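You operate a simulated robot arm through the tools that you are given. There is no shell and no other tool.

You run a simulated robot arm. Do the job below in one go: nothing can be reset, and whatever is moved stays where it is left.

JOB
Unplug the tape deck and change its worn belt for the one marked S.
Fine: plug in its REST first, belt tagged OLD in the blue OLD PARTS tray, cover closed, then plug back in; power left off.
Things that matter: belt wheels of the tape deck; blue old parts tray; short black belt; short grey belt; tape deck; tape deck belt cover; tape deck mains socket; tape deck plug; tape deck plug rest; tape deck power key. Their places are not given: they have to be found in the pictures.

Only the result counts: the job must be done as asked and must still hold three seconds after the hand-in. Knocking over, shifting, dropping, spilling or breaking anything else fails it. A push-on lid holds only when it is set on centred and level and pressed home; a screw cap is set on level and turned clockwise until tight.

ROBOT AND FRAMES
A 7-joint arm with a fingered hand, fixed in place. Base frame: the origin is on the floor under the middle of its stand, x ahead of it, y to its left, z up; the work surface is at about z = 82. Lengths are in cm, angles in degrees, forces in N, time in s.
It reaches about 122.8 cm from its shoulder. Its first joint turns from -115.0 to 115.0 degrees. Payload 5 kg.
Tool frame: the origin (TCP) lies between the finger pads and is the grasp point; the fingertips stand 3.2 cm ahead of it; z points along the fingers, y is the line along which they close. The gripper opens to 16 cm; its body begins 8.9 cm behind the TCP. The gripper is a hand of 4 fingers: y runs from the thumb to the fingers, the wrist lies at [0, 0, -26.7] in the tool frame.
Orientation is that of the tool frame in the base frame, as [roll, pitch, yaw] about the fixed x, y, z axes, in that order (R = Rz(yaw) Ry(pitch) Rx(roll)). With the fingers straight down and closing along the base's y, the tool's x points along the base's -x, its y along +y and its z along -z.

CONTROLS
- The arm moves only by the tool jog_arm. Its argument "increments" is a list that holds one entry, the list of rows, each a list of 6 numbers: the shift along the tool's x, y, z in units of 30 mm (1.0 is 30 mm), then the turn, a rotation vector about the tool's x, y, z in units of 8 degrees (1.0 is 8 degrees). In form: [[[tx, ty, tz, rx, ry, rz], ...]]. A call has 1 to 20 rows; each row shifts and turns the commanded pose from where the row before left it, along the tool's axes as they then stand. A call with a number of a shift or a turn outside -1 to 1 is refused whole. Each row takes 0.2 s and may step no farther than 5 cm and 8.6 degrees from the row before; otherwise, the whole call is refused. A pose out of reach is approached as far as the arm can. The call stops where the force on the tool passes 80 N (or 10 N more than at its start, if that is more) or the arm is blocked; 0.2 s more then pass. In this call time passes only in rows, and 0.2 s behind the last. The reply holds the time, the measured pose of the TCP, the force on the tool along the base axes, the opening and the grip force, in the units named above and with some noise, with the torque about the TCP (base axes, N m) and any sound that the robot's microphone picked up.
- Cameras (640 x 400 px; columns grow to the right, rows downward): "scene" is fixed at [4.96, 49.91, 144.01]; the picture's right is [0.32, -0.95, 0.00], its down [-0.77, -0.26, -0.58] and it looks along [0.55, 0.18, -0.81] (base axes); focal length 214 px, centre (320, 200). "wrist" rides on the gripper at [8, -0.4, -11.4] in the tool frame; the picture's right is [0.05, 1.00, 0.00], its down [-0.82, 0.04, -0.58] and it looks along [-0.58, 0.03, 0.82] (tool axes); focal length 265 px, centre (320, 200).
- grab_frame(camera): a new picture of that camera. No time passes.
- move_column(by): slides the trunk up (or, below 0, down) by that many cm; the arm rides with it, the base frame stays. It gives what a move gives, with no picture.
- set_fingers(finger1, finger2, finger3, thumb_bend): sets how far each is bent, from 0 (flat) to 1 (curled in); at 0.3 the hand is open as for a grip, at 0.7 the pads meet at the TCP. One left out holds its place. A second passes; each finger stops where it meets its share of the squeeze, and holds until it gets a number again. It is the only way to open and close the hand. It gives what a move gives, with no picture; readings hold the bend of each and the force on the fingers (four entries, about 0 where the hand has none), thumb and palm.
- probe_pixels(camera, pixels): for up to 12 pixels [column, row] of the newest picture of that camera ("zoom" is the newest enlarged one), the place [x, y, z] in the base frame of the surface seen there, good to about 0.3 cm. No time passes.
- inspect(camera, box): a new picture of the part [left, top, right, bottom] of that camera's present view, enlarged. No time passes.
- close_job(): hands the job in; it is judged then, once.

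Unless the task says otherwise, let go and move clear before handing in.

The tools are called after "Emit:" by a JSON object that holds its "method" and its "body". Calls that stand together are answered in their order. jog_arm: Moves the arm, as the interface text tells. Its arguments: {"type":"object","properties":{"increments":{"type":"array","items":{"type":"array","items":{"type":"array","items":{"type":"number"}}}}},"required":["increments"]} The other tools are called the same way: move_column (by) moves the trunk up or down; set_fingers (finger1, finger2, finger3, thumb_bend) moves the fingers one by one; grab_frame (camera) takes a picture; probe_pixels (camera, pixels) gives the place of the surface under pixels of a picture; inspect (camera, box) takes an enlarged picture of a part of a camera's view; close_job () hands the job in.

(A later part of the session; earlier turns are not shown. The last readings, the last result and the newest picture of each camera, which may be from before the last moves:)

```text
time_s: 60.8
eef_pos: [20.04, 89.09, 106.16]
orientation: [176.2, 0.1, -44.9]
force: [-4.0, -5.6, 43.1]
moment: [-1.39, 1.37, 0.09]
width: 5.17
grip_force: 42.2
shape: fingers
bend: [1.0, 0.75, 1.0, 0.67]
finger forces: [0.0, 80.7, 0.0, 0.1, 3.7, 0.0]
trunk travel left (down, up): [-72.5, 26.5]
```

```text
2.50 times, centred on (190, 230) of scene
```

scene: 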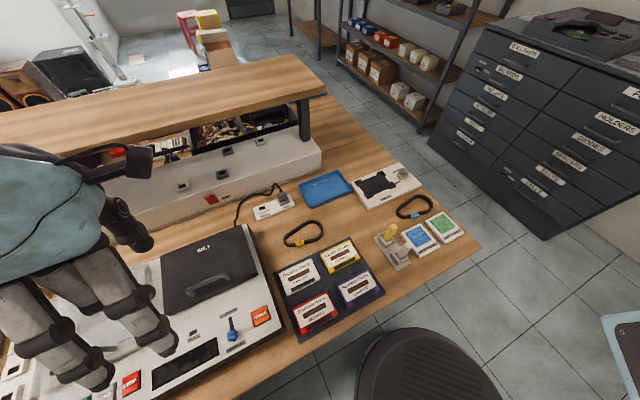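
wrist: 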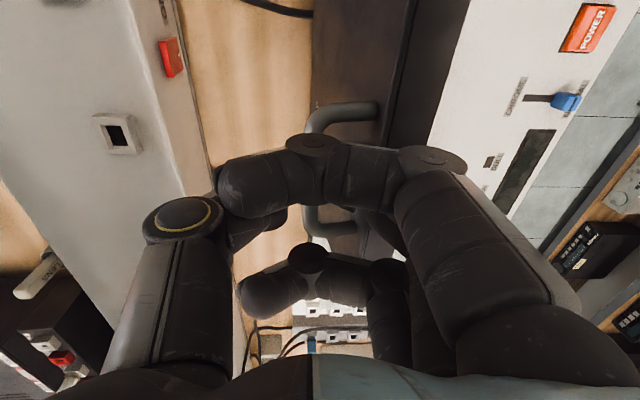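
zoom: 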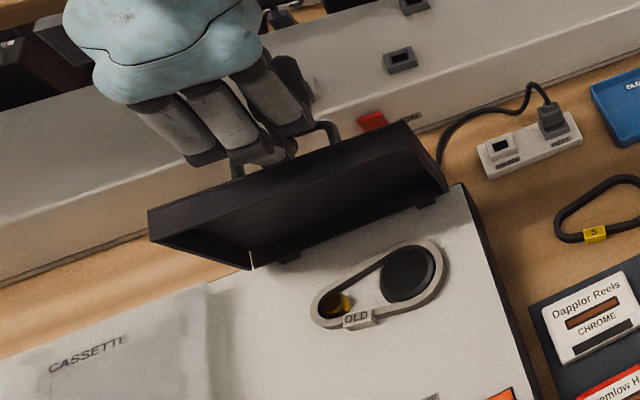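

The lid is around 82°, but finger2 is loaded at 80 N against the lid edge. I'll lift 1 cm to relieve it before continuing.

Emit:
{"method": "jog_arm", "body": {"increments": [[[0, 0.0, -0.17, 0, 0, 0], [0, 0.0, -0.17, 0, 0, 0]]]}}

Emit:
{"method": "grab_frame", "body": {"camera": "wrist"}}

Emit:
{"method": "inspect", "body": {"camera": "scene", "box": [100, 150, 280, 310]}}

```text
time_s: 61.4
eef_pos: [20.25, 89.11, 106.31]
orientation: [175.9, -0.1, -44.9]
force: [-2.0, -1.5, 2.8]
moment: [-0.47, 0.47, 0.03]
width: 5.17
grip_force: 23.9
shape: fingers
bend: [1.0, 0.74, 1.0, 0.68]
finger forces: [0.1, 45.0, 0.0, 0.0, 3.0, 0.0]
trunk travel left (down, up): [-72.5, 26.5]
```

```text
taken
```

wrist: 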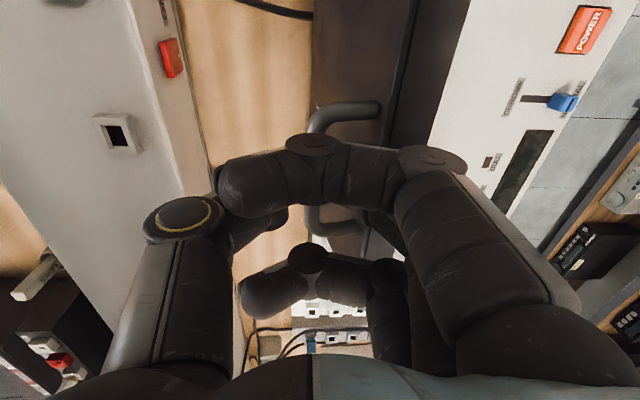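

```text
2.50 times, centred on (190, 230) of scene
```

zoom: 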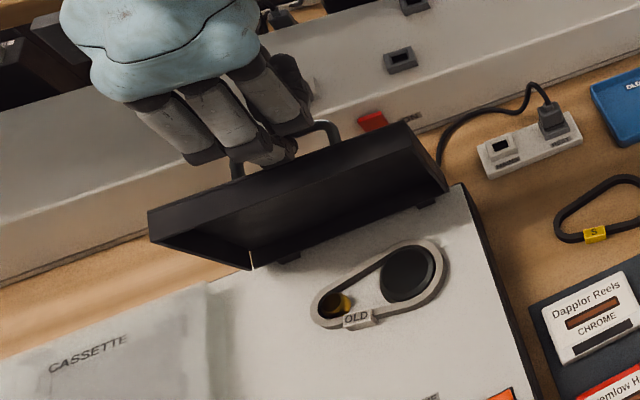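

Relieved to about 3 N. I'll push the last degrees toward the wall at constant tilt.

Emit:
{"method": "jog_arm", "body": {"increments": [[[0, -0.2, 0.0, 0, 0, 0], [0, -0.2, 0.01, 0, 0, 0], [0, -0.2, 0.02, 0, 0, 0]]]}}

Emit:
{"method": "inspect", "body": {"camera": "scene", "box": [100, 150, 280, 310]}}

```text
time_s: 62.2
eef_pos: [21.46, 90.47, 106.2]
orientation: [176.1, 0.0, -45.0]
force: [-0.7, 0.1, -3.7]
moment: [-0.04, 0.05, -0.01]
width: 5.23
grip_force: 5.9
shape: fingers
bend: [1.0, 0.76, 1.0, 0.67]
finger forces: [0.1, 6.4, 0.0, 0.1, 5.2, 0.0]
trunk travel left (down, up): [-72.5, 26.5]
```

```text
2.50 times, centred on (190, 230) of scene
```

zoom: 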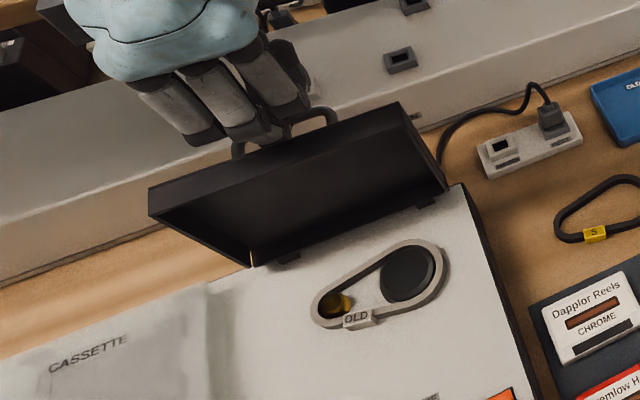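

Emit:
{"method": "probe_pixels", "body": {"camera": "zoom", "pixels": [[160, 218], [240, 258], [395, 112], [436, 185], [300, 165], [330, 225], [300, 140], [150, 200]]}}

```text
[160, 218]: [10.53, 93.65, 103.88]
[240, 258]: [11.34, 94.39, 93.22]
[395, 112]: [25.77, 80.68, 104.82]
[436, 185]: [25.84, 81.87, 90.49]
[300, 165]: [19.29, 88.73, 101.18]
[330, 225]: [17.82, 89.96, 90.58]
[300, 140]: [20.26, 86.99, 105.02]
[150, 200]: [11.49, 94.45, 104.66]
```

The lid rim is at about 84°. A bit further toward the wall to pass the balance point.

Emit:
{"method": "jog_arm", "body": {"increments": [[[0, -0.2, 0.02, 0, 0, 0], [0, -0.2, 0.03, 0, 0, 0], [0, -0.2, 0.03, 0, 0, 0]]]}}

Emit:
{"method": "inspect", "body": {"camera": "scene", "box": [100, 150, 280, 310]}}

```text
time_s: 63.0
eef_pos: [22.78, 91.75, 106.01]
orientation: [176.1, 0.0, -45.0]
force: [0.7, 0.5, -0.9]
moment: [0.01, 0.01, -0.01]
width: 5.15
grip_force: 0.0
shape: fingers
bend: [1.0, 0.77, 1.0, 0.68]
finger forces: [0.0, 0.0, 0.0, 0.0, 0.0, 0.0]
trunk travel left (down, up): [-72.5, 26.5]
```

```text
2.50 times, centred on (190, 230) of scene
```

zoom: 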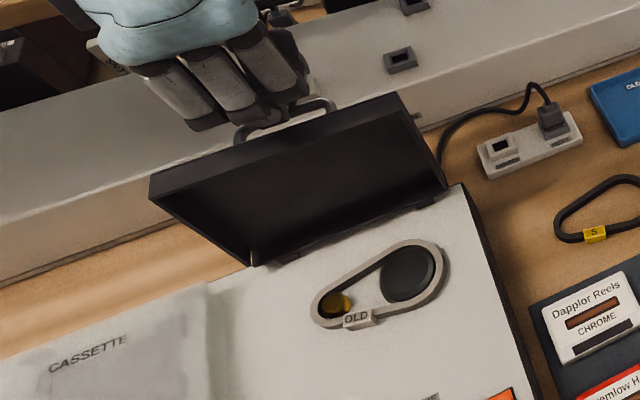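

Emit:
{"method": "probe_pixels", "body": {"camera": "zoom", "pixels": [[160, 208], [240, 255], [395, 105], [436, 185], [300, 155], [330, 225]]}}

Emit:
{"method": "grab_frame", "body": {"camera": "wrist"}}

```text
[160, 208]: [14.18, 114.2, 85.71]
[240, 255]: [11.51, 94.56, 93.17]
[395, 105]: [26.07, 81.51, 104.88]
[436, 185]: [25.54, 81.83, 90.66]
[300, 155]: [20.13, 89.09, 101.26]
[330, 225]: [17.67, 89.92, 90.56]
```

```text
taken
```

wrist: 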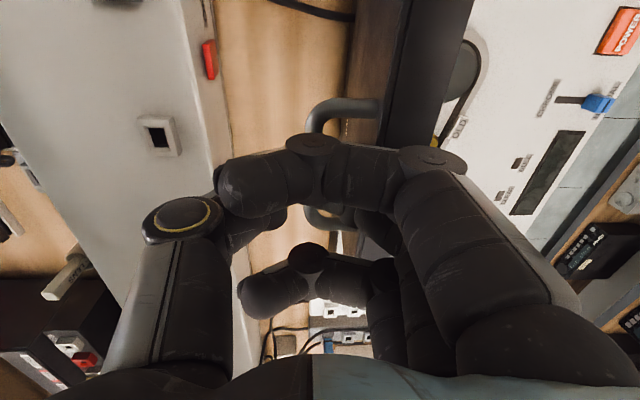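

Emit:
{"method": "probe_pixels", "body": {"camera": "wrist", "pixels": [[318, 118], [312, 128], [350, 105], [310, 215], [330, 222], [400, 60], [375, 100], [440, 60], [430, 20]]}}

Emit:
{"method": "inspect", "body": {"camera": "scene", "box": [130, 160, 250, 270]}}

```text
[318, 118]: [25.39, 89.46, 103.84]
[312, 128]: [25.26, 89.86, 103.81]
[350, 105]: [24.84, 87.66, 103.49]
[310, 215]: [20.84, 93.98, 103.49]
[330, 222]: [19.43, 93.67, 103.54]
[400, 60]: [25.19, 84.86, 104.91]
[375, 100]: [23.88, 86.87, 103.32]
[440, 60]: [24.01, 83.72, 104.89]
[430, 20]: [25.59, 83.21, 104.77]
```

```text
3.64 times, centred on (190, 215) of scene
```

zoom: 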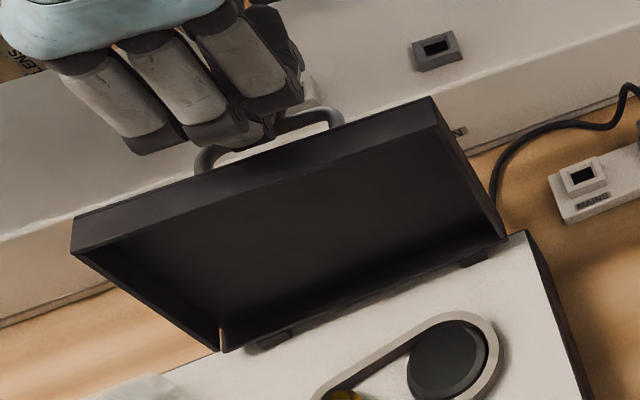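

Bar is at t=81.2 and the lid rim is vertical (about 90°), with no load on the fingers. I'll nudge a little more to see whether it has a stop.

Emit:
{"method": "jog_arm", "body": {"increments": [[[0, -0.1, 0.02, 0, 0, 0], [0, -0.1, 0.02, 0, 0, 0], [0, -0.1, 0.02, 0, 0, 0]]]}}

Emit:
{"method": "grab_frame", "body": {"camera": "wrist"}}

Emit:
{"method": "inspect", "body": {"camera": "scene", "box": [130, 160, 250, 270]}}

```text
time_s: 63.8
eef_pos: [23.35, 92.39, 105.62]
orientation: [176.0, 0.1, -45.0]
force: [1.1, 0.6, -0.3]
moment: [0.03, -0.04, -0.05]
width: 5.17
grip_force: 0.1
shape: fingers
bend: [1.0, 0.77, 1.0, 0.68]
finger forces: [0.0, 0.1, 0.0, 0.0, 0.0, 0.0]
trunk travel left (down, up): [-72.5, 26.5]
```

```text
taken
```

wrist: 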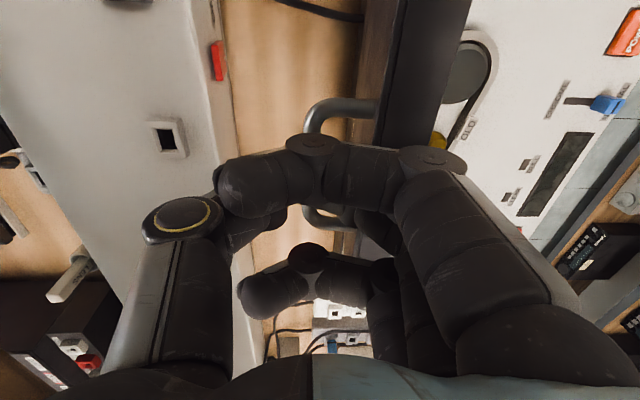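

```text
3.64 times, centred on (190, 215) of scene
```

zoom: 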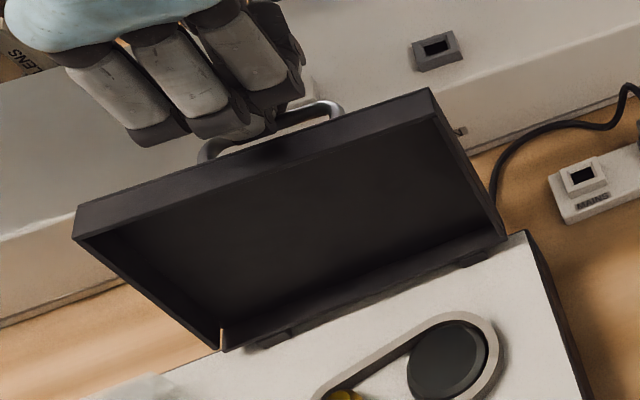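

The lid now moves freely with no force, so it is past balance. I'll open the thumb (on the wall side) and see whether the lid settles further open by itself.

Emit:
{"method": "set_fingers", "body": {"thumb_bend": 0.5}}

Emit:
{"method": "grab_frame", "body": {"camera": "wrist"}}

Emit:
{"method": "inspect", "body": {"camera": "scene", "box": [130, 160, 250, 270]}}

```text
time_s: 64.8
eef_pos: [23.45, 92.34, 105.66]
orientation: [176.0, 0.0, -45.0]
force: [-0.2, -0.2, 0.1]
moment: [0.0, 0.03, -0.02]
width: 6.21
grip_force: 0.1
shape: fingers
bend: [1.0, 0.78, 1.0, 0.5]
finger forces: [0.1, 0.0, 0.0, 0.0, 0.0, 0.0]
trunk travel left (down, up): [-72.5, 26.5]
```

```text
taken
```

wrist: 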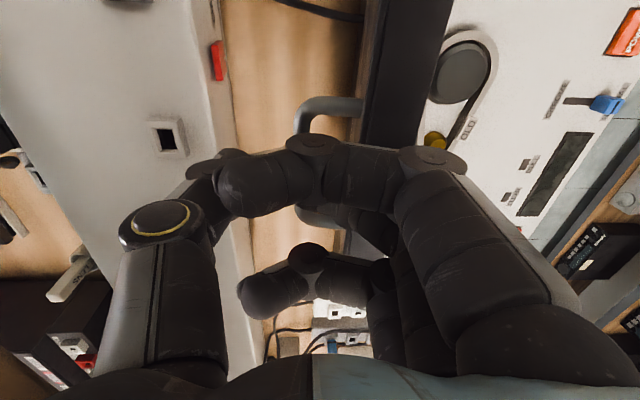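

```text
3.64 times, centred on (190, 215) of scene
```

zoom: 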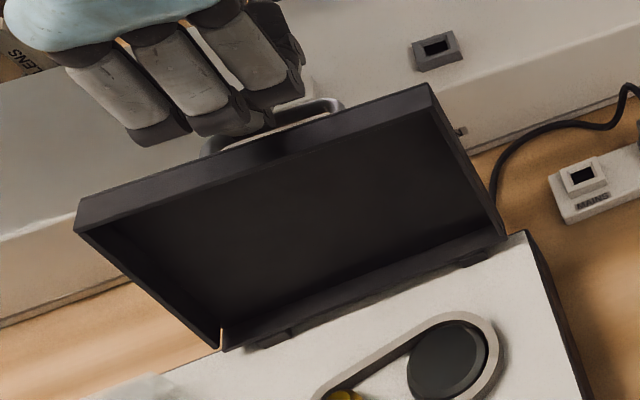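

It settled a bit further open on its own. I'll now ease finger2 open in small amounts to unhook without pushing the lid shut.

Emit:
{"method": "set_fingers", "body": {"finger2": 0.68, "thumb_bend": 0.35}}

Emit:
{"method": "grab_frame", "body": {"camera": "wrist"}}

Emit:
{"method": "inspect", "body": {"camera": "scene", "box": [130, 160, 250, 270]}}

```text
time_s: 65.8
eef_pos: [23.43, 92.3, 105.89]
orientation: [176.1, 0.2, -45.0]
force: [2.0, 4.0, 17.3]
moment: [-0.32, 0.31, -0.05]
width: 7.38
grip_force: 9.5
shape: fingers
bend: [1.0, 0.71, 1.0, 0.35]
finger forces: [0.1, 18.5, 0.0, 0.0, 0.0, 0.0]
trunk travel left (down, up): [-72.5, 26.5]
```

```text
taken
```

wrist: 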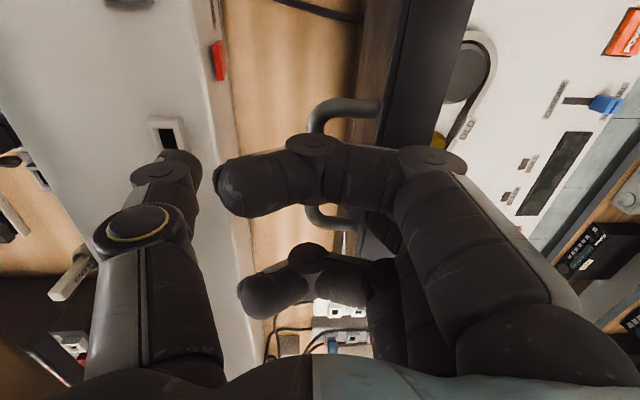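

```text
3.64 times, centred on (190, 215) of scene
```

zoom: 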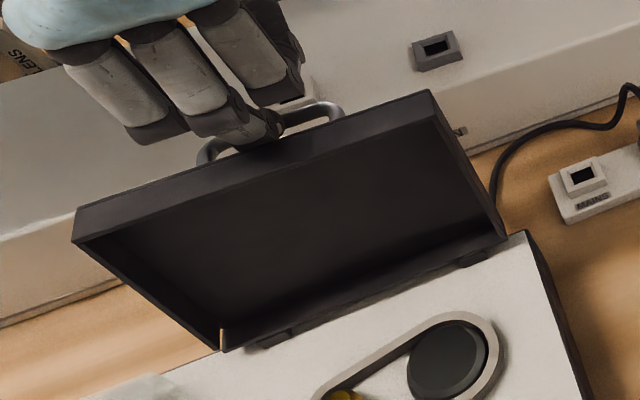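

Finger2 presses down on the lid's top edge (17 N up). I'll raise the hand a little.

Emit:
{"method": "jog_arm", "body": {"increments": [[[0, -0.03, -0.15, 0, 0, 0], [0, -0.03, -0.15, 0, 0, 0]]]}}

Emit:
{"method": "grab_frame", "body": {"camera": "wrist"}}

Emit:
{"method": "inspect", "body": {"camera": "scene", "box": [130, 160, 250, 270]}}

```text
time_s: 66.4
eef_pos: [23.49, 92.45, 106.46]
orientation: [175.8, 0.0, -45.0]
force: [0.2, 0.6, -0.3]
moment: [0.0, -0.02, -0.01]
width: 7.38
grip_force: 0.2
shape: fingers
bend: [1.0, 0.69, 1.0, 0.35]
finger forces: [0.0, 0.5, 0.0, 0.1, 0.0, 0.0]
trunk travel left (down, up): [-72.5, 26.5]
```

```text
taken
```

wrist: 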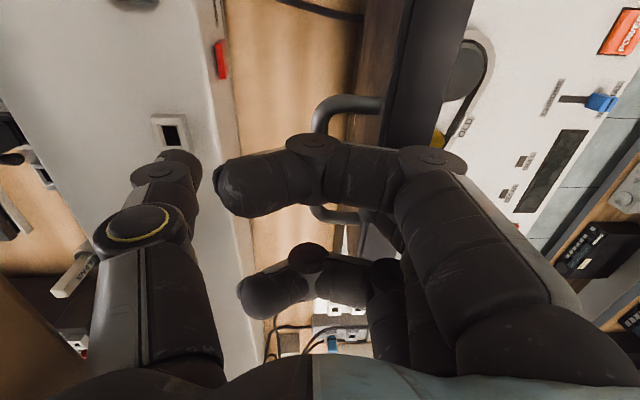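

```text
3.64 times, centred on (190, 215) of scene
```

zoom: 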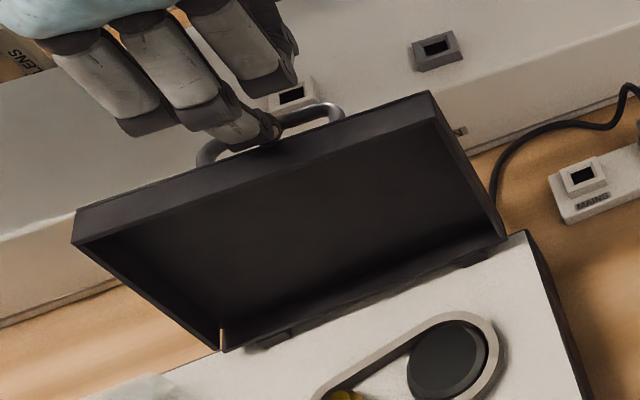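

Force is now zero with finger2 in the gap beside the bar. I'll raise straight up in small steps.

Emit:
{"method": "jog_arm", "body": {"increments": [[[0, 0, -0.17, 0, 0, 0], [0, 0, -0.17, 0, 0, 0], [0, 0, -0.17, 0, 0, 0]]]}}

Emit:
{"method": "inspect", "body": {"camera": "scene", "box": [130, 160, 250, 270]}}

```text
time_s: 67.2
eef_pos: [23.3, 92.54, 107.76]
orientation: [175.6, -0.2, -44.8]
force: [-18.2, -20.6, -23.1]
moment: [0.04, 0.05, -0.05]
width: 7.1
grip_force: 16.5
shape: fingers
bend: [1.0, 0.68, 1.0, 0.35]
finger forces: [0.0, 0.0, 0.0, 0.1, 33.5, 0.1]
trunk travel left (down, up): [-72.5, 26.5]
```

```text
3.64 times, centred on (190, 215) of scene
```

zoom: 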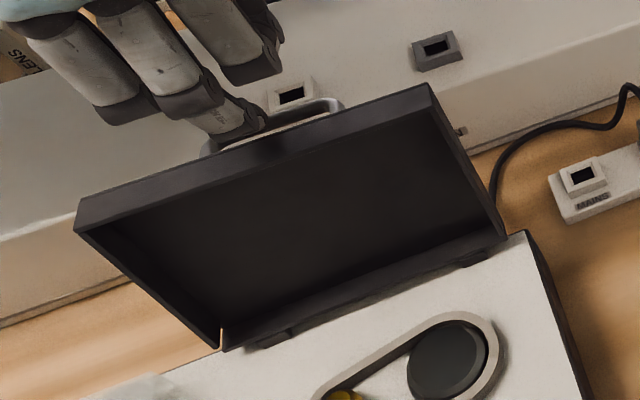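

The thumb reads 33 N: it's catching the shelf edge. I'll drop back 0.6 cm and fold the thumb in.

Emit:
{"method": "jog_arm", "body": {"increments": [[[0, 0.03, 0.15, 0, 0, 0], [0, 0.03, 0.1, 0, 0, 0]]]}}

Emit:
{"method": "set_fingers", "body": {"thumb_bend": 0.55}}

Emit:
{"method": "grab_frame", "body": {"camera": "wrist"}}

Emit:
{"method": "grab_frame", "body": {"camera": "scene"}}

```text
time_s: 67.8
eef_pos: [23.31, 92.54, 107.65]
orientation: [176.3, 0.0, -44.9]
force: [-25.7, -10.8, -3.8]
moment: [0.48, -1.26, 0.63]
width: 7.16
grip_force: 13.4
shape: fingers
bend: [1.0, 0.68, 1.0, 0.35]
finger forces: [0.0, 0.0, 0.0, 0.0, 26.0, 0.0]
trunk travel left (down, up): [-72.5, 26.5]
```

```text
time_s: 68.8
eef_pos: [23.59, 92.44, 107.43]
orientation: [176.0, 0.0, -45.1]
force: [-0.4, -0.7, 0.5]
moment: [0.03, 0.03, -0.01]
width: 5.87
grip_force: 0.1
shape: fingers
bend: [1.0, 0.68, 1.0, 0.55]
finger forces: [0.0, 0.1, 0.0, 0.1, 0.0, 0.0]
trunk travel left (down, up): [-72.5, 26.5]
```

```text
taken
```

wrist: 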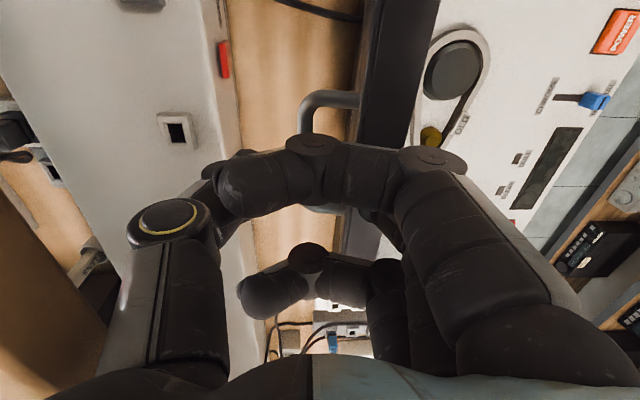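

```text
taken
```

scene: 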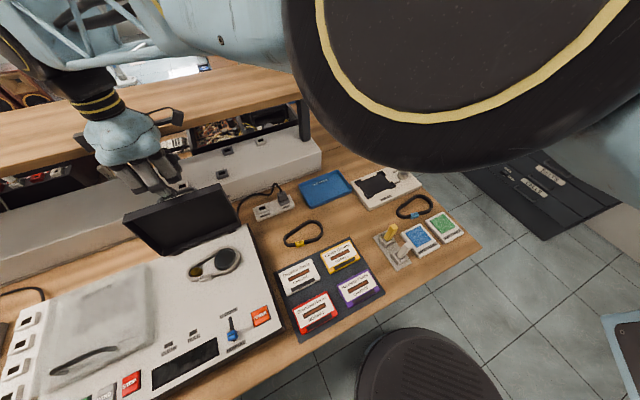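

The lid is staying open and the hand is unloaded. I'll lift out while leaning the hand back away from the shelf.

Emit:
{"method": "jog_arm", "body": {"increments": [[[0, 0, -0.15, 0.4, 0, 0], [0, 0, -0.2, 0.4, 0, 0], [0, 0, -0.2, 0.4, 0, 0]]]}}

Emit:
{"method": "inspect", "body": {"camera": "scene", "box": [60, 80, 260, 260]}}

```text
time_s: 69.6
eef_pos: [23.5, 92.42, 109.17]
orientation: [-174.3, 0.0, -45.0]
force: [0.3, -0.7, 1.4]
moment: [0.0, 0.01, 0.05]
width: 5.86
grip_force: 0.1
shape: fingers
bend: [1.0, 0.68, 1.0, 0.55]
finger forces: [0.0, 0.1, 0.0, 0.1, 0.0, 0.1]
trunk travel left (down, up): [-72.5, 26.5]
```

```text
2.22 times, centred on (160, 170) of scene
```

zoom: 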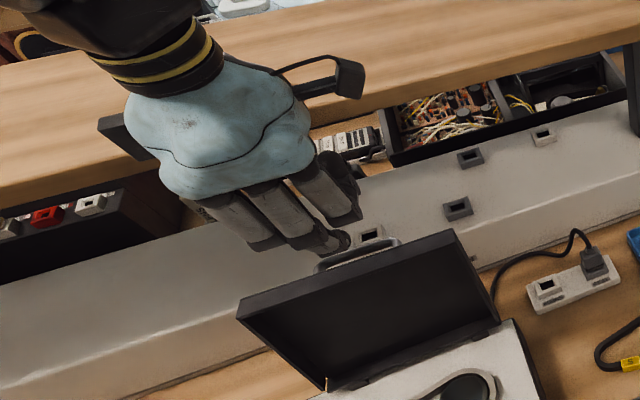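

Hand is clear of the lid handle and the lid is holding open. I'll rise and retreat to look straight at the wheels and the OLD belt.

Emit:
{"method": "jog_arm", "body": {"increments": [[[0, 0, -0.6, 0, 0, 0], [0, 0, -0.6, 0, 0, 0], [0, 0.3, -0.6, 0, 0, 0], [0, 1, -0.2, 0, 0, 0], [0, 1, -0.2, 0, 0, 0], [0, 1, -0.1, 0, 0, 0], [0, 1, 0, 0, 0, 0], [0, 1, 0, 0, 0, 0], [0, 1, 0, 0, 0, 0], [0, 0, 0, -0.7, 0, 0]]]}}

Emit:
{"method": "set_fingers", "body": {"finger1": 0.3, "finger2": 0.3, "finger3": 0.3, "thumb_bend": 0.4}}

Emit:
{"method": "grab_frame", "body": {"camera": "wrist"}}

Emit:
{"method": "grab_frame", "body": {"camera": "scene"}}

```text
time_s: 71.8
eef_pos: [9.89, 78.76, 113.88]
orientation: [179.9, -0.1, -45.0]
force: [0.0, 0.1, 0.0]
moment: [-0.07, 0.05, 0.0]
width: 5.82
grip_force: 0.0
shape: fingers
bend: [1.0, 0.68, 1.0, 0.55]
finger forces: [0.1, 0.1, 0.0, 0.0, 0.0, 0.1]
trunk travel left (down, up): [-72.5, 26.5]
```

```text
time_s: 72.8
eef_pos: [9.77, 78.68, 113.95]
orientation: [179.9, 0.0, -44.9]
force: [-0.2, 0.1, -0.1]
moment: [0.0, 0.01, -0.06]
width: 15.02
grip_force: 0.0
shape: fingers
bend: [0.3, 0.3, 0.3, 0.4]
finger forces: [0.0, 0.0, 0.0, 0.0, 0.1, 0.0]
trunk travel left (down, up): [-72.5, 26.5]
```

```text
taken
```

wrist: 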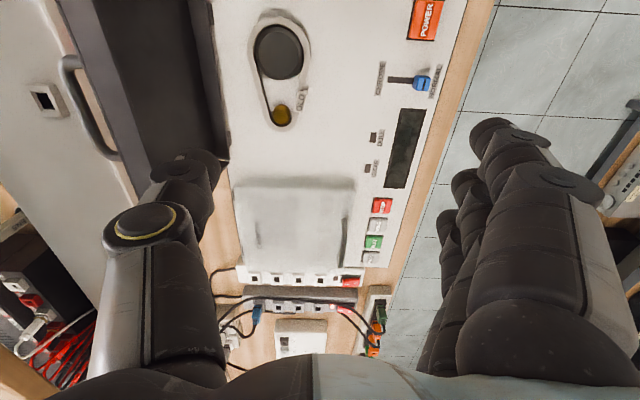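

```text
taken
```

scene: 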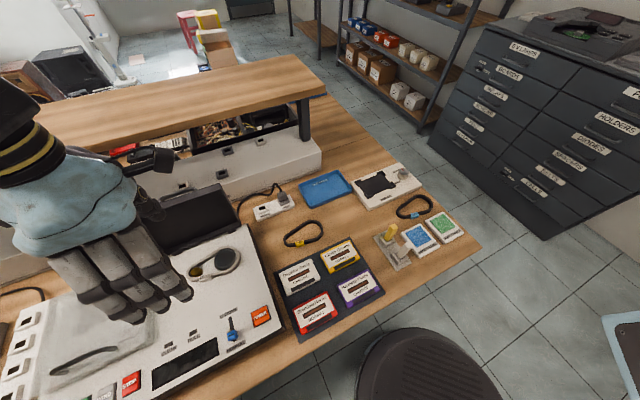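

The lid stays open. The belt loop is at (280,70) in the wrist picture, so I'll zoom and measure it.

Emit:
{"method": "inspect", "body": {"camera": "wrist", "box": [210, 0, 350, 140]}}

Emit:
{"method": "inspect", "body": {"camera": "scene", "box": [120, 170, 280, 300]}}

```text
2.86 times, centred on (280, 70) of wrist
```

zoom: 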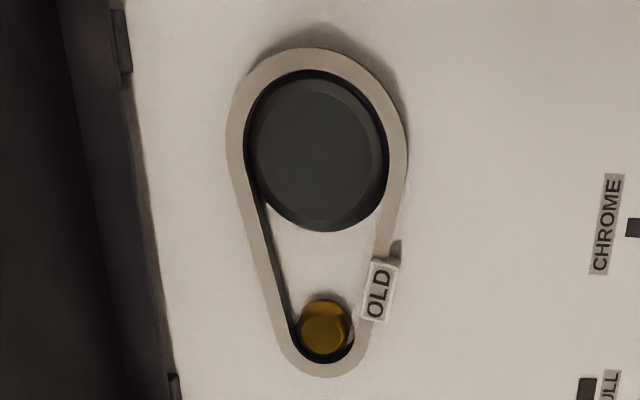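

```text
3.08 times, centred on (200, 235) of scene
```

zoom: 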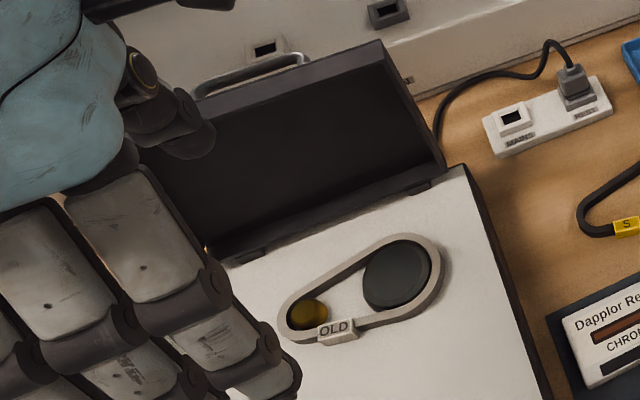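

Emit:
{"method": "inspect", "body": {"camera": "wrist", "box": [210, 0, 350, 140]}}

Emit:
{"method": "probe_pixels", "body": {"camera": "zoom", "pixels": [[315, 60], [237, 150], [397, 150], [320, 150], [325, 335], [320, 368], [295, 345], [360, 350], [378, 290], [270, 265], [385, 240], [325, 265]]}}

Emit:
{"method": "probe_pixels", "body": {"camera": "zoom", "pixels": [[262, 100], [375, 95], [250, 200], [395, 200], [318, 80], [325, 310], [140, 260], [130, 100], [60, 100]]}}

```text
2.86 times, centred on (280, 70) of wrist
```

zoom: 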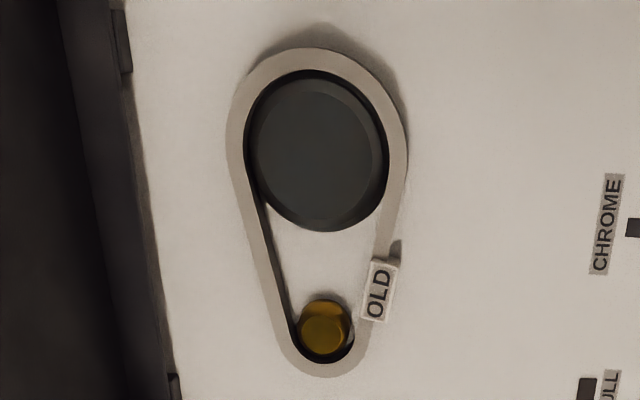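

```text
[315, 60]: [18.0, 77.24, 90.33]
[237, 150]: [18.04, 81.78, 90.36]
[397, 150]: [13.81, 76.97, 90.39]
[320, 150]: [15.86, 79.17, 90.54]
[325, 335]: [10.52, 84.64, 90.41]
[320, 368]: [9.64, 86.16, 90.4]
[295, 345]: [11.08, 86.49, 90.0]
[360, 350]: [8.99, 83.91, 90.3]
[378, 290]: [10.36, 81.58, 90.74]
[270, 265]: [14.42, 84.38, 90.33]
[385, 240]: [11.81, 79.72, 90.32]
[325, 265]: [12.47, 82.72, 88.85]
```

```text
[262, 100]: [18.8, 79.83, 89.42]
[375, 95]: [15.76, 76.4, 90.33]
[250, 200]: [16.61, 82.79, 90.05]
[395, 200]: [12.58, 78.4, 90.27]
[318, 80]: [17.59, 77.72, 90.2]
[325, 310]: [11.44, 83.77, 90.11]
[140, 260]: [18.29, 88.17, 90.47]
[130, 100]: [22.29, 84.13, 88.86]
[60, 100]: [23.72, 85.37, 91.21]
```

Measured: belt centred at s≈-47.3, t≈67.35, outer width 6.7 cm there, top z=90.35 on a deck at 88.9. I'll come down over it with thumb on the wall side and three fingers on the near side.

Emit:
{"method": "set_fingers", "body": {"finger1": 0.42, "finger2": 0.42, "finger3": 0.42, "thumb_bend": 0.42}}

Emit:
{"method": "jog_arm", "body": {"increments": [[[0.079, -0.267, 0.942, 0, 0, 0], [0.079, -0.267, 0.942, 0, 0, 0], [0.079, -0.267, 0.942, 0, 0, 0], [0.079, -0.267, 0.942, 0, 0, 0], [0.079, -0.267, 0.942, 0, 0, 0], [0.079, -0.267, 0.942, 0, 0, 0]]]}}

Emit:
{"method": "grab_frame", "body": {"camera": "wrist"}}

Emit:
{"method": "inspect", "body": {"camera": "scene", "box": [100, 140, 300, 310]}}

```text
time_s: 73.8
eef_pos: [9.7, 78.67, 113.96]
orientation: [180.0, -0.1, -44.9]
force: [-0.2, 0.3, 0.6]
moment: [0.0, 0.02, -0.01]
width: 12.41
grip_force: 0.1
shape: fingers
bend: [0.42, 0.42, 0.42, 0.42]
finger forces: [0.0, 0.0, 0.0, 0.0, 0.0, 0.0]
trunk travel left (down, up): [-72.5, 26.5]
```

```text
time_s: 75.2
eef_pos: [14.17, 81.02, 97.02]
orientation: [-180.0, -0.1, -45.0]
force: [0.8, 0.1, 0.3]
moment: [-0.03, 0.01, -0.01]
width: 12.41
grip_force: 0.1
shape: fingers
bend: [0.42, 0.42, 0.42, 0.42]
finger forces: [0.0, 0.1, 0.1, 0.0, 0.0, 0.1]
trunk travel left (down, up): [-72.5, 26.5]
```

```text
taken
```

wrist: 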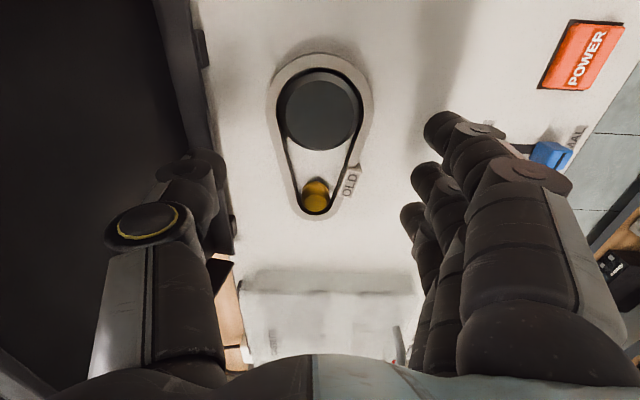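

```text
2.35 times, centred on (200, 225) of scene
```

zoom: 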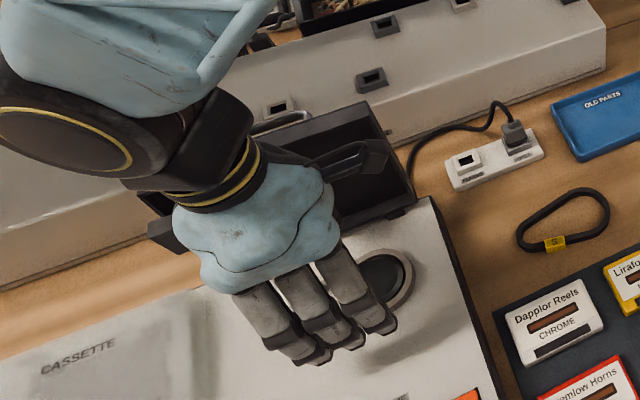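

Belt is centred between thumb and fingers. I'll narrow the hand slightly and lower to near the deck.

Emit:
{"method": "set_fingers", "body": {"finger1": 0.47, "finger2": 0.47, "finger3": 0.47, "thumb_bend": 0.47}}

Emit:
{"method": "jog_arm", "body": {"increments": [[[0, 0, 0.25, 0, 0, 0], [0, 0, 0.25, 0, 0, 0], [0, 0, 0.25, 0, 0, 0], [0, 0, 0.25, 0, 0, 0], [0, 0, 0.1, 0, 0, 0]]]}}

Emit:
{"method": "grab_frame", "body": {"camera": "wrist"}}

```text
time_s: 76.2
eef_pos: [14.11, 81.13, 97.06]
orientation: [179.9, 0.0, -45.0]
force: [0.3, -0.3, 0.1]
moment: [0.03, -0.01, 0.0]
width: 10.44
grip_force: 0.2
shape: fingers
bend: [0.47, 0.47, 0.47, 0.47]
finger forces: [0.1, 0.0, 0.0, 0.1, 0.0, 0.0]
trunk travel left (down, up): [-72.5, 26.5]
```

```text
time_s: 77.4
eef_pos: [14.1, 81.01, 93.69]
orientation: [180.0, 0.0, -44.9]
force: [-0.1, -0.1, -0.1]
moment: [0.03, 0.02, 0.02]
width: 10.43
grip_force: 0.0
shape: fingers
bend: [0.47, 0.47, 0.47, 0.47]
finger forces: [0.0, 0.1, 0.1, 0.0, 0.0, 0.0]
trunk travel left (down, up): [-72.5, 26.5]
```

```text
taken
```

wrist: 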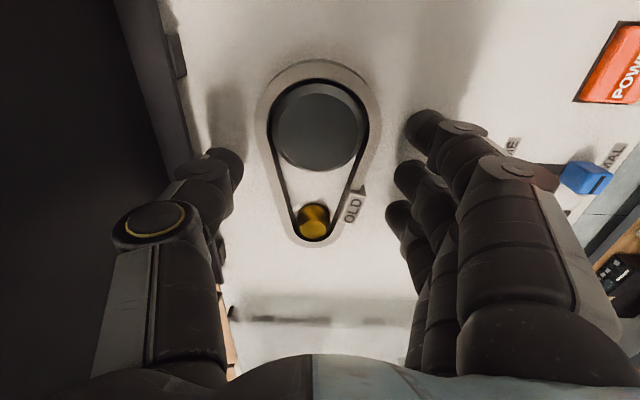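

Emit:
{"method": "jog_arm", "body": {"increments": [[[0, 0, 0.08, 0, 0, 0], [0, 0, 0.08, 0, 0, 0]]]}}

Emit:
{"method": "set_fingers", "body": {"finger1": 0.51, "finger2": 0.51, "finger3": 0.51, "thumb_bend": 0.51}}

Emit:
{"method": "grab_frame", "body": {"camera": "wrist"}}

```text
time_s: 78.0
eef_pos: [14.08, 81.0, 93.33]
orientation: [179.9, 0.0, -44.9]
force: [-0.1, -0.8, -0.5]
moment: [0.0, -0.01, 0.01]
width: 10.42
grip_force: 0.1
shape: fingers
bend: [0.47, 0.47, 0.47, 0.47]
finger forces: [0.0, 0.0, 0.0, 0.1, 0.0, 0.1]
trunk travel left (down, up): [-72.5, 26.5]
```

```text
time_s: 79.0
eef_pos: [14.1, 81.01, 93.31]
orientation: [-179.9, 0.1, -45.0]
force: [-0.1, -1.1, -0.3]
moment: [0.01, 0.02, -0.01]
width: 8.79
grip_force: 0.0
shape: fingers
bend: [0.51, 0.51, 0.51, 0.51]
finger forces: [0.0, 0.0, 0.1, 0.1, 0.0, 0.1]
trunk travel left (down, up): [-72.5, 26.5]
```

```text
taken
```

wrist: 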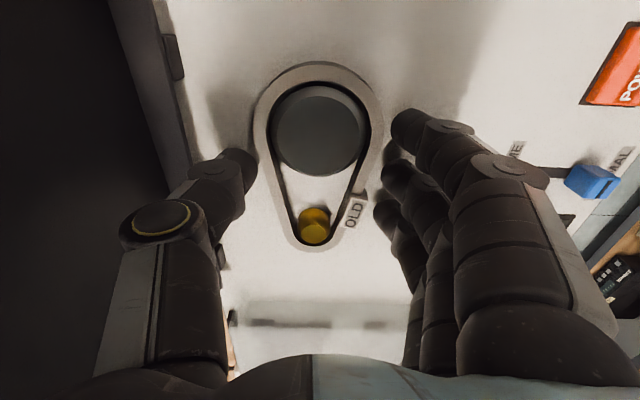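

Emit:
{"method": "jog_arm", "body": {"increments": [[[0, 0, 0.06, 0, 0, 0], [0, 0, 0.06, 0, 0, 0]]]}}

Emit:
{"method": "set_fingers", "body": {"finger1": 0.54, "finger2": 0.54, "finger3": 0.54, "thumb_bend": 0.54}}

Emit:
{"method": "grab_frame", "body": {"camera": "wrist"}}

```text
time_s: 79.6
eef_pos: [13.99, 80.97, 92.98]
orientation: [-179.9, -0.1, -44.9]
force: [0.7, -2.1, 10.3]
moment: [-0.09, 0.01, -0.05]
width: 8.79
grip_force: 5.1
shape: fingers
bend: [0.51, 0.51, 0.51, 0.51]
finger forces: [2.5, 1.9, 1.4, 0.0, 3.8, 0.0]
trunk travel left (down, up): [-72.5, 26.5]
```

```text
time_s: 80.6
eef_pos: [14.02, 81.03, 92.95]
orientation: [-179.8, 0.1, -44.9]
force: [-0.9, 2.0, 16.9]
moment: [-0.07, 0.13, -0.05]
width: 8.13
grip_force: 8.5
shape: fingers
bend: [0.53, 0.53, 0.53, 0.53]
finger forces: [4.5, 3.7, 3.0, 0.0, 6.8, 0.1]
trunk travel left (down, up): [-72.5, 26.5]
```

```text
taken
```

wrist: 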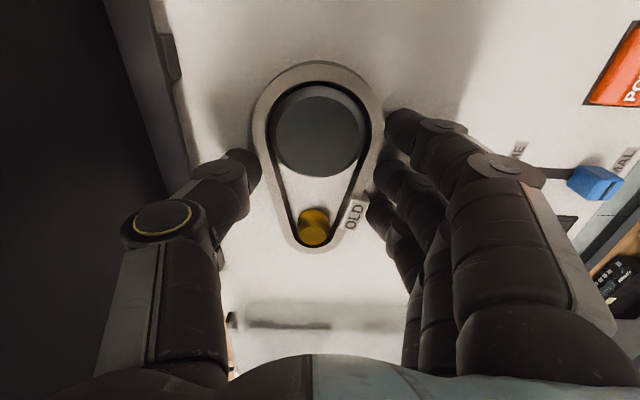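

All four tips touch the deck now, so the deck is found. I'll raise 0.15 cm and close onto the belt.

Emit:
{"method": "jog_arm", "body": {"increments": [[[0, 0, -0.07, 0, 0, 0]]]}}

Emit:
{"method": "set_fingers", "body": {"finger1": 0.65, "finger2": 0.65, "finger3": 0.65, "thumb_bend": 0.6}}

Emit:
{"method": "grab_frame", "body": {"camera": "wrist"}}

```text
time_s: 81.0
eef_pos: [14.07, 81.04, 93.07]
orientation: [180.0, -0.2, -44.9]
force: [-0.9, 1.9, 6.1]
moment: [0.25, -0.12, 0.08]
width: 8.02
grip_force: 4.2
shape: fingers
bend: [0.53, 0.54, 0.54, 0.53]
finger forces: [0.7, 0.4, 0.5, 0.0, 5.9, 0.0]
trunk travel left (down, up): [-72.5, 26.5]
```

```text
time_s: 82.0
eef_pos: [14.02, 80.96, 93.19]
orientation: [180.0, -0.1, -44.9]
force: [-6.9, -12.3, -3.7]
moment: [-0.33, 0.18, -0.1]
width: 7.67
grip_force: 18.8
shape: fingers
bend: [0.57, 0.58, 0.59, 0.56]
finger forces: [9.8, 8.2, 7.5, 0.0, 12.1, 0.1]
trunk travel left (down, up): [-72.5, 26.5]
```

```text
taken
```

wrist: 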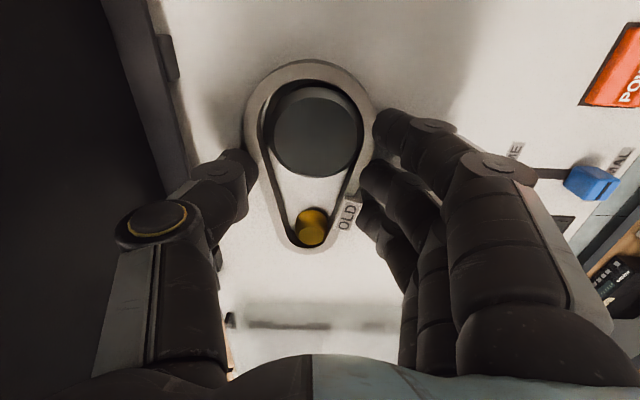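

Three fingers press 25 N in total against 12 N at the thumb. I'll bring the thumb up to balance before lifting.

Emit:
{"method": "set_fingers", "body": {"thumb_bend": 0.66}}

Emit:
{"method": "grab_frame", "body": {"camera": "wrist"}}

```text
time_s: 83.0
eef_pos: [14.18, 80.99, 93.26]
orientation: [-180.0, -0.1, -45.1]
force: [-1.3, -3.0, -1.1]
moment: [-0.02, 0.05, 0.01]
width: 7.62
grip_force: 25.1
shape: fingers
bend: [0.56, 0.58, 0.58, 0.58]
finger forces: [9.7, 8.4, 8.4, 0.0, 23.3, 0.1]
trunk travel left (down, up): [-72.5, 26.5]
```

```text
taken
```

wrist: 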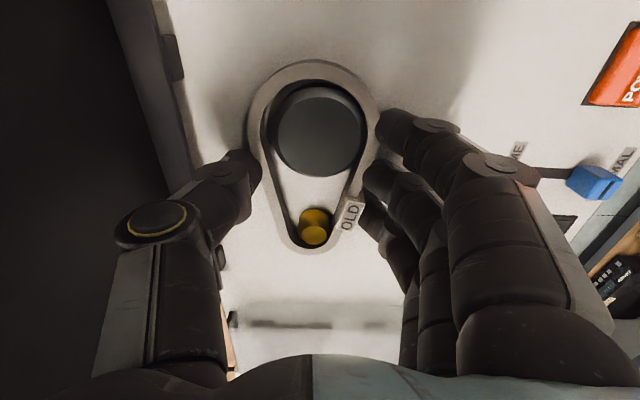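

Balanced at about 25 N. I'll lift straight up slowly.

Emit:
{"method": "jog_arm", "body": {"increments": [[[0, 0, -0.1, 0, 0, 0], [0, 0, -0.1, 0, 0, 0], [0, 0, -0.1, 0, 0, 0], [0, 0, -0.1, 0, 0, 0], [0, 0, -0.1, 0, 0, 0]]]}}

Emit:
{"method": "grab_frame", "body": {"camera": "wrist"}}

```text
time_s: 84.2
eef_pos: [14.16, 80.99, 94.71]
orientation: [180.0, 0.0, -45.0]
force: [-0.2, -0.8, -0.6]
moment: [0.02, 0.01, -0.01]
width: 7.61
grip_force: 24.0
shape: fingers
bend: [0.57, 0.58, 0.58, 0.58]
finger forces: [9.2, 7.7, 7.7, 0.0, 24.0, 0.1]
trunk travel left (down, up): [-72.5, 26.5]
```

```text
taken
```

wrist: 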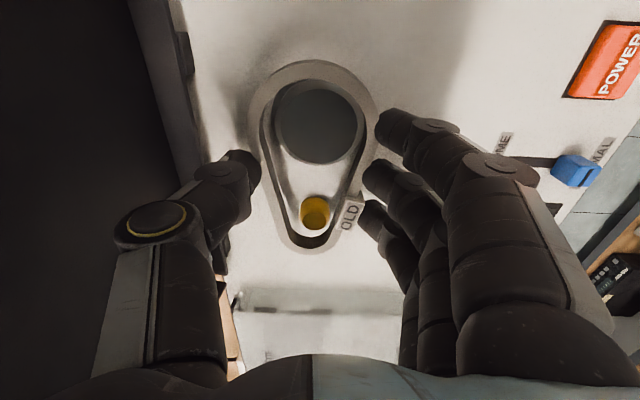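

The belt came up cleanly with the hand, leaving the wheels bare. I'll raise further, then carry it over toward the blue tray.

Emit:
{"method": "jog_arm", "body": {"increments": [[[0, 0, -0.3, 0, 0, 0], [0, 0.1, -0.6, 0, 0, 0], [0, 0.3, -0.8, 0, 0, 0], [0, 0.3, -0.8, 0, 0, 0], [0, 0.3, -0.8, 0, 0, 0], [0, 0.2, -0.7, 0, 0, 0]]]}}

Emit:
{"method": "grab_frame", "body": {"camera": "wrist"}}

Emit:
{"method": "grab_frame", "body": {"camera": "scene"}}

```text
time_s: 85.6
eef_pos: [11.57, 78.43, 106.69]
orientation: [-180.0, 0.0, -45.0]
force: [0.1, 0.0, -0.3]
moment: [0.02, -0.01, 0.0]
width: 7.61
grip_force: 24.4
shape: fingers
bend: [0.57, 0.58, 0.58, 0.58]
finger forces: [9.1, 7.7, 7.5, 0.0, 24.1, 0.0]
trunk travel left (down, up): [-72.5, 26.5]
```

```text
taken
```

wrist: 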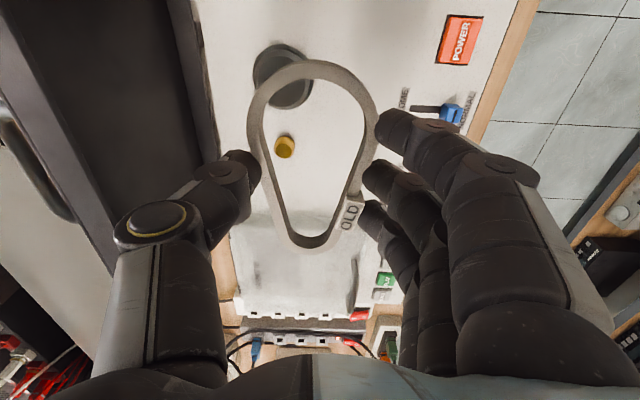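

```text
taken
```

scene: 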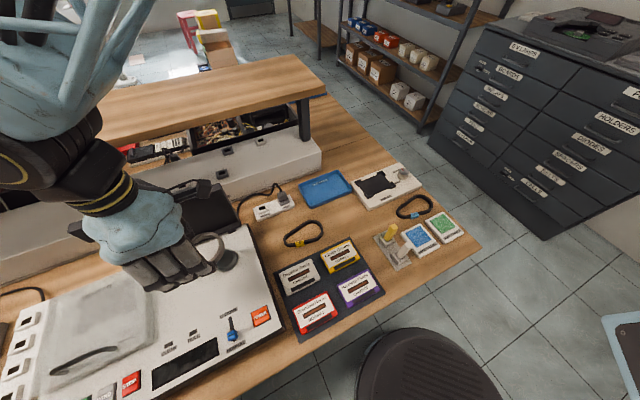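

Belt held level between thumb and fingers. I'll measure the tray precisely.

Emit:
{"method": "inspect", "body": {"camera": "scene", "box": [280, 155, 370, 220]}}

Emit:
{"method": "probe_pixels", "body": {"camera": "zoom", "pixels": [[190, 125], [165, 290], [355, 100], [495, 180], [200, 160], [235, 300], [470, 200], [330, 110], [300, 200], [240, 320], [130, 130], [510, 195]]}}

```text
6.15 times, centred on (325, 188) of scene
```

zoom: 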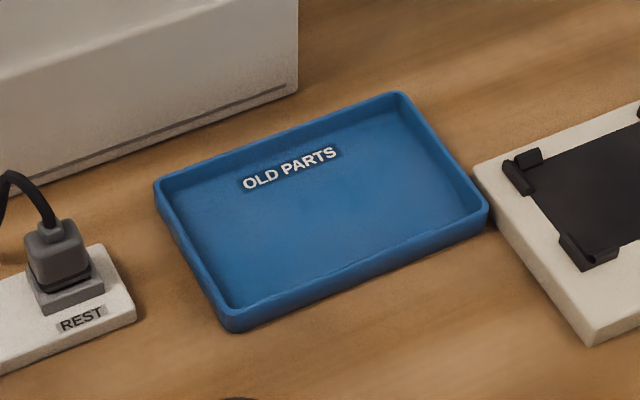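

```text
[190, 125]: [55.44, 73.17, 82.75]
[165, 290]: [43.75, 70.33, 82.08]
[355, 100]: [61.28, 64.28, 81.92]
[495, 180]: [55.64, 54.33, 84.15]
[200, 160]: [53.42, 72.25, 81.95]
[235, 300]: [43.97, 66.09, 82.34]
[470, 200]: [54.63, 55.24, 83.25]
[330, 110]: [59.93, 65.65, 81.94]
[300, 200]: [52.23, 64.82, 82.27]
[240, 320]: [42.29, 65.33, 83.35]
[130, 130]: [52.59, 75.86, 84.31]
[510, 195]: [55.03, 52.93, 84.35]
```

Emit:
{"method": "probe_pixels", "body": {"camera": "zoom", "pixels": [[160, 188], [225, 315], [485, 212], [400, 96], [175, 195], [232, 305], [470, 212], [395, 108], [300, 285], [290, 145], [350, 252], [200, 170]]}}

```text
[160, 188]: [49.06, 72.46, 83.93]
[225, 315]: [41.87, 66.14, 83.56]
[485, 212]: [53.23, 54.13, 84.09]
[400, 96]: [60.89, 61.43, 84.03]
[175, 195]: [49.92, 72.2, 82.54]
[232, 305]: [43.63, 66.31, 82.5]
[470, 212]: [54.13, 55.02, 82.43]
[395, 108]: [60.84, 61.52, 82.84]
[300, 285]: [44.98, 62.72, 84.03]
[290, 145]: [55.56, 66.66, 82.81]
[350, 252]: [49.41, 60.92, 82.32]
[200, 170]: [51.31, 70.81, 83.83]
```

Tray inner area is s −16.3…−1.2, t 76.7…85.7, rim z=84, floor 82.4. I'll carry the belt over the tray at height, tilt 8° away from the shelf, and descend partway.

Emit:
{"method": "jog_arm", "body": {"increments": [[[0.933, -0.419, 0, 0, 0, 0], [0.933, -0.419, 0, 0, 0, 0], [0.933, -0.419, 0, 0, 0, 0], [0.933, -0.419, 0, 0, 0, 0], [0.933, -0.419, 0, 0, 0, 0], [0.933, -0.419, 0, 0, 0, 0], [0.933, -0.419, 0, 0, 0, 0], [0.933, -0.419, 0, 0, 0, 0], [0.933, -0.419, 0, 0, 0, 0], [0.933, -0.419, 0, 0, 0, 0], [0.933, -0.419, 0, 0, 0, 0], [0.933, -0.419, 0, 0, 0, 0], [0.933, -0.419, 0, 0, 0, 0], [0.933, -0.419, 0, 0, 0, 0], [0, 0, 0, 1.0, 0, 0]]]}}

Emit:
{"method": "grab_frame", "body": {"camera": "wrist"}}

Emit:
{"method": "grab_frame", "body": {"camera": "scene"}}

```text
time_s: 88.8
eef_pos: [51.63, 63.3, 106.74]
orientation: [-172.0, 0.0, -44.9]
force: [-0.1, -0.7, 1.4]
moment: [0.01, 0.0, -0.01]
width: 7.59
grip_force: 24.0
shape: fingers
bend: [0.57, 0.58, 0.58, 0.58]
finger forces: [9.2, 7.8, 7.6, 0.0, 23.9, 0.0]
trunk travel left (down, up): [-72.5, 26.5]
```

```text
taken
```

wrist: 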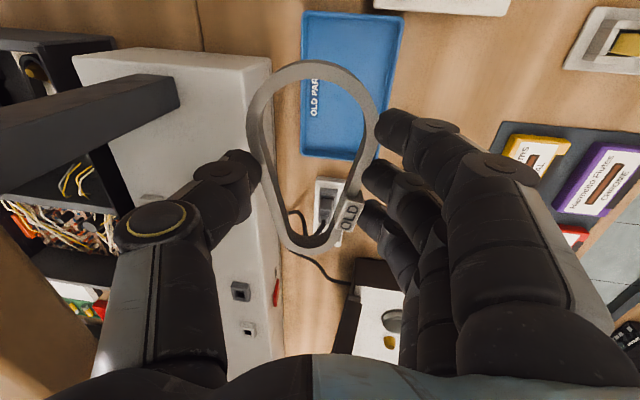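

```text
taken
```

scene: 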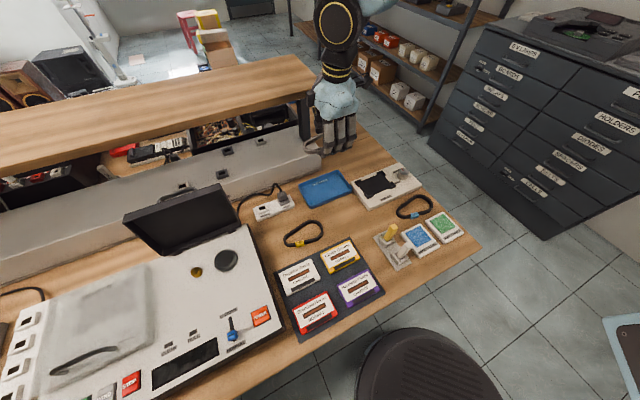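

Over the tray now. I'll descend toward it and check.

Emit:
{"method": "jog_arm", "body": {"increments": [[[0, 0.106, 0.754, 0, 0, 0], [0, 0.106, 0.754, 0, 0, 0], [0, 0.106, 0.754, 0, 0, 0], [0, 0.106, 0.754, 0, 0, 0], [0, 0.106, 0.754, 0, 0, 0], [0, 0.106, 0.754, 0, 0, 0]]]}}

Emit:
{"method": "grab_frame", "body": {"camera": "wrist"}}

Emit:
{"method": "inspect", "body": {"camera": "scene", "box": [240, 40, 400, 220]}}

```text
time_s: 90.2
eef_pos: [51.71, 63.19, 92.96]
orientation: [-172.0, 0.0, -45.0]
force: [-0.9, 0.3, 0.3]
moment: [-0.02, 0.04, -0.01]
width: 7.59
grip_force: 24.3
shape: fingers
bend: [0.57, 0.58, 0.58, 0.58]
finger forces: [9.0, 7.8, 7.5, 0.1, 23.8, 0.0]
trunk travel left (down, up): [-72.5, 26.5]
```

```text
taken
```

wrist: 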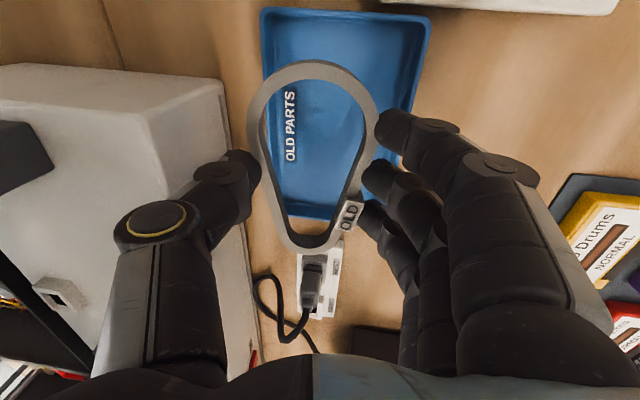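

```text
2.22 times, centred on (320, 130) of scene
```

zoom: 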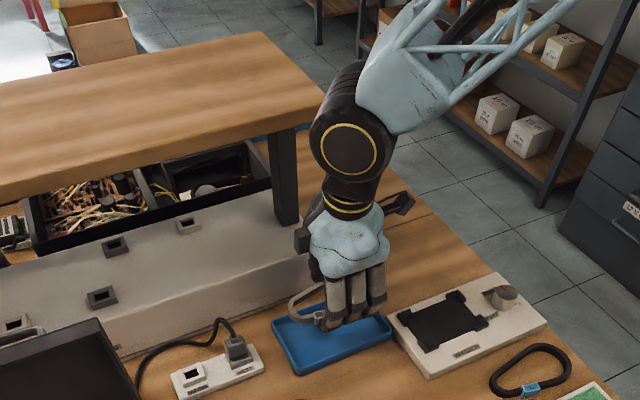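

Emit:
{"method": "probe_pixels", "body": {"camera": "wrist", "pixels": [[313, 242], [315, 70], [256, 110], [370, 110], [350, 215], [280, 205], [265, 15], [430, 20], [385, 205], [300, 210]]}}

```text
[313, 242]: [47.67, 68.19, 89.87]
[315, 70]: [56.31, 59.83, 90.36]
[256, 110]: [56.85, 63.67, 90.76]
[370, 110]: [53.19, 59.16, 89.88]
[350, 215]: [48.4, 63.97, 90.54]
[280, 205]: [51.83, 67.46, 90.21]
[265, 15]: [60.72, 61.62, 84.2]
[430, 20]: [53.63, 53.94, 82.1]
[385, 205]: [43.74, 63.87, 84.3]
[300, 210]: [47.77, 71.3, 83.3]
```

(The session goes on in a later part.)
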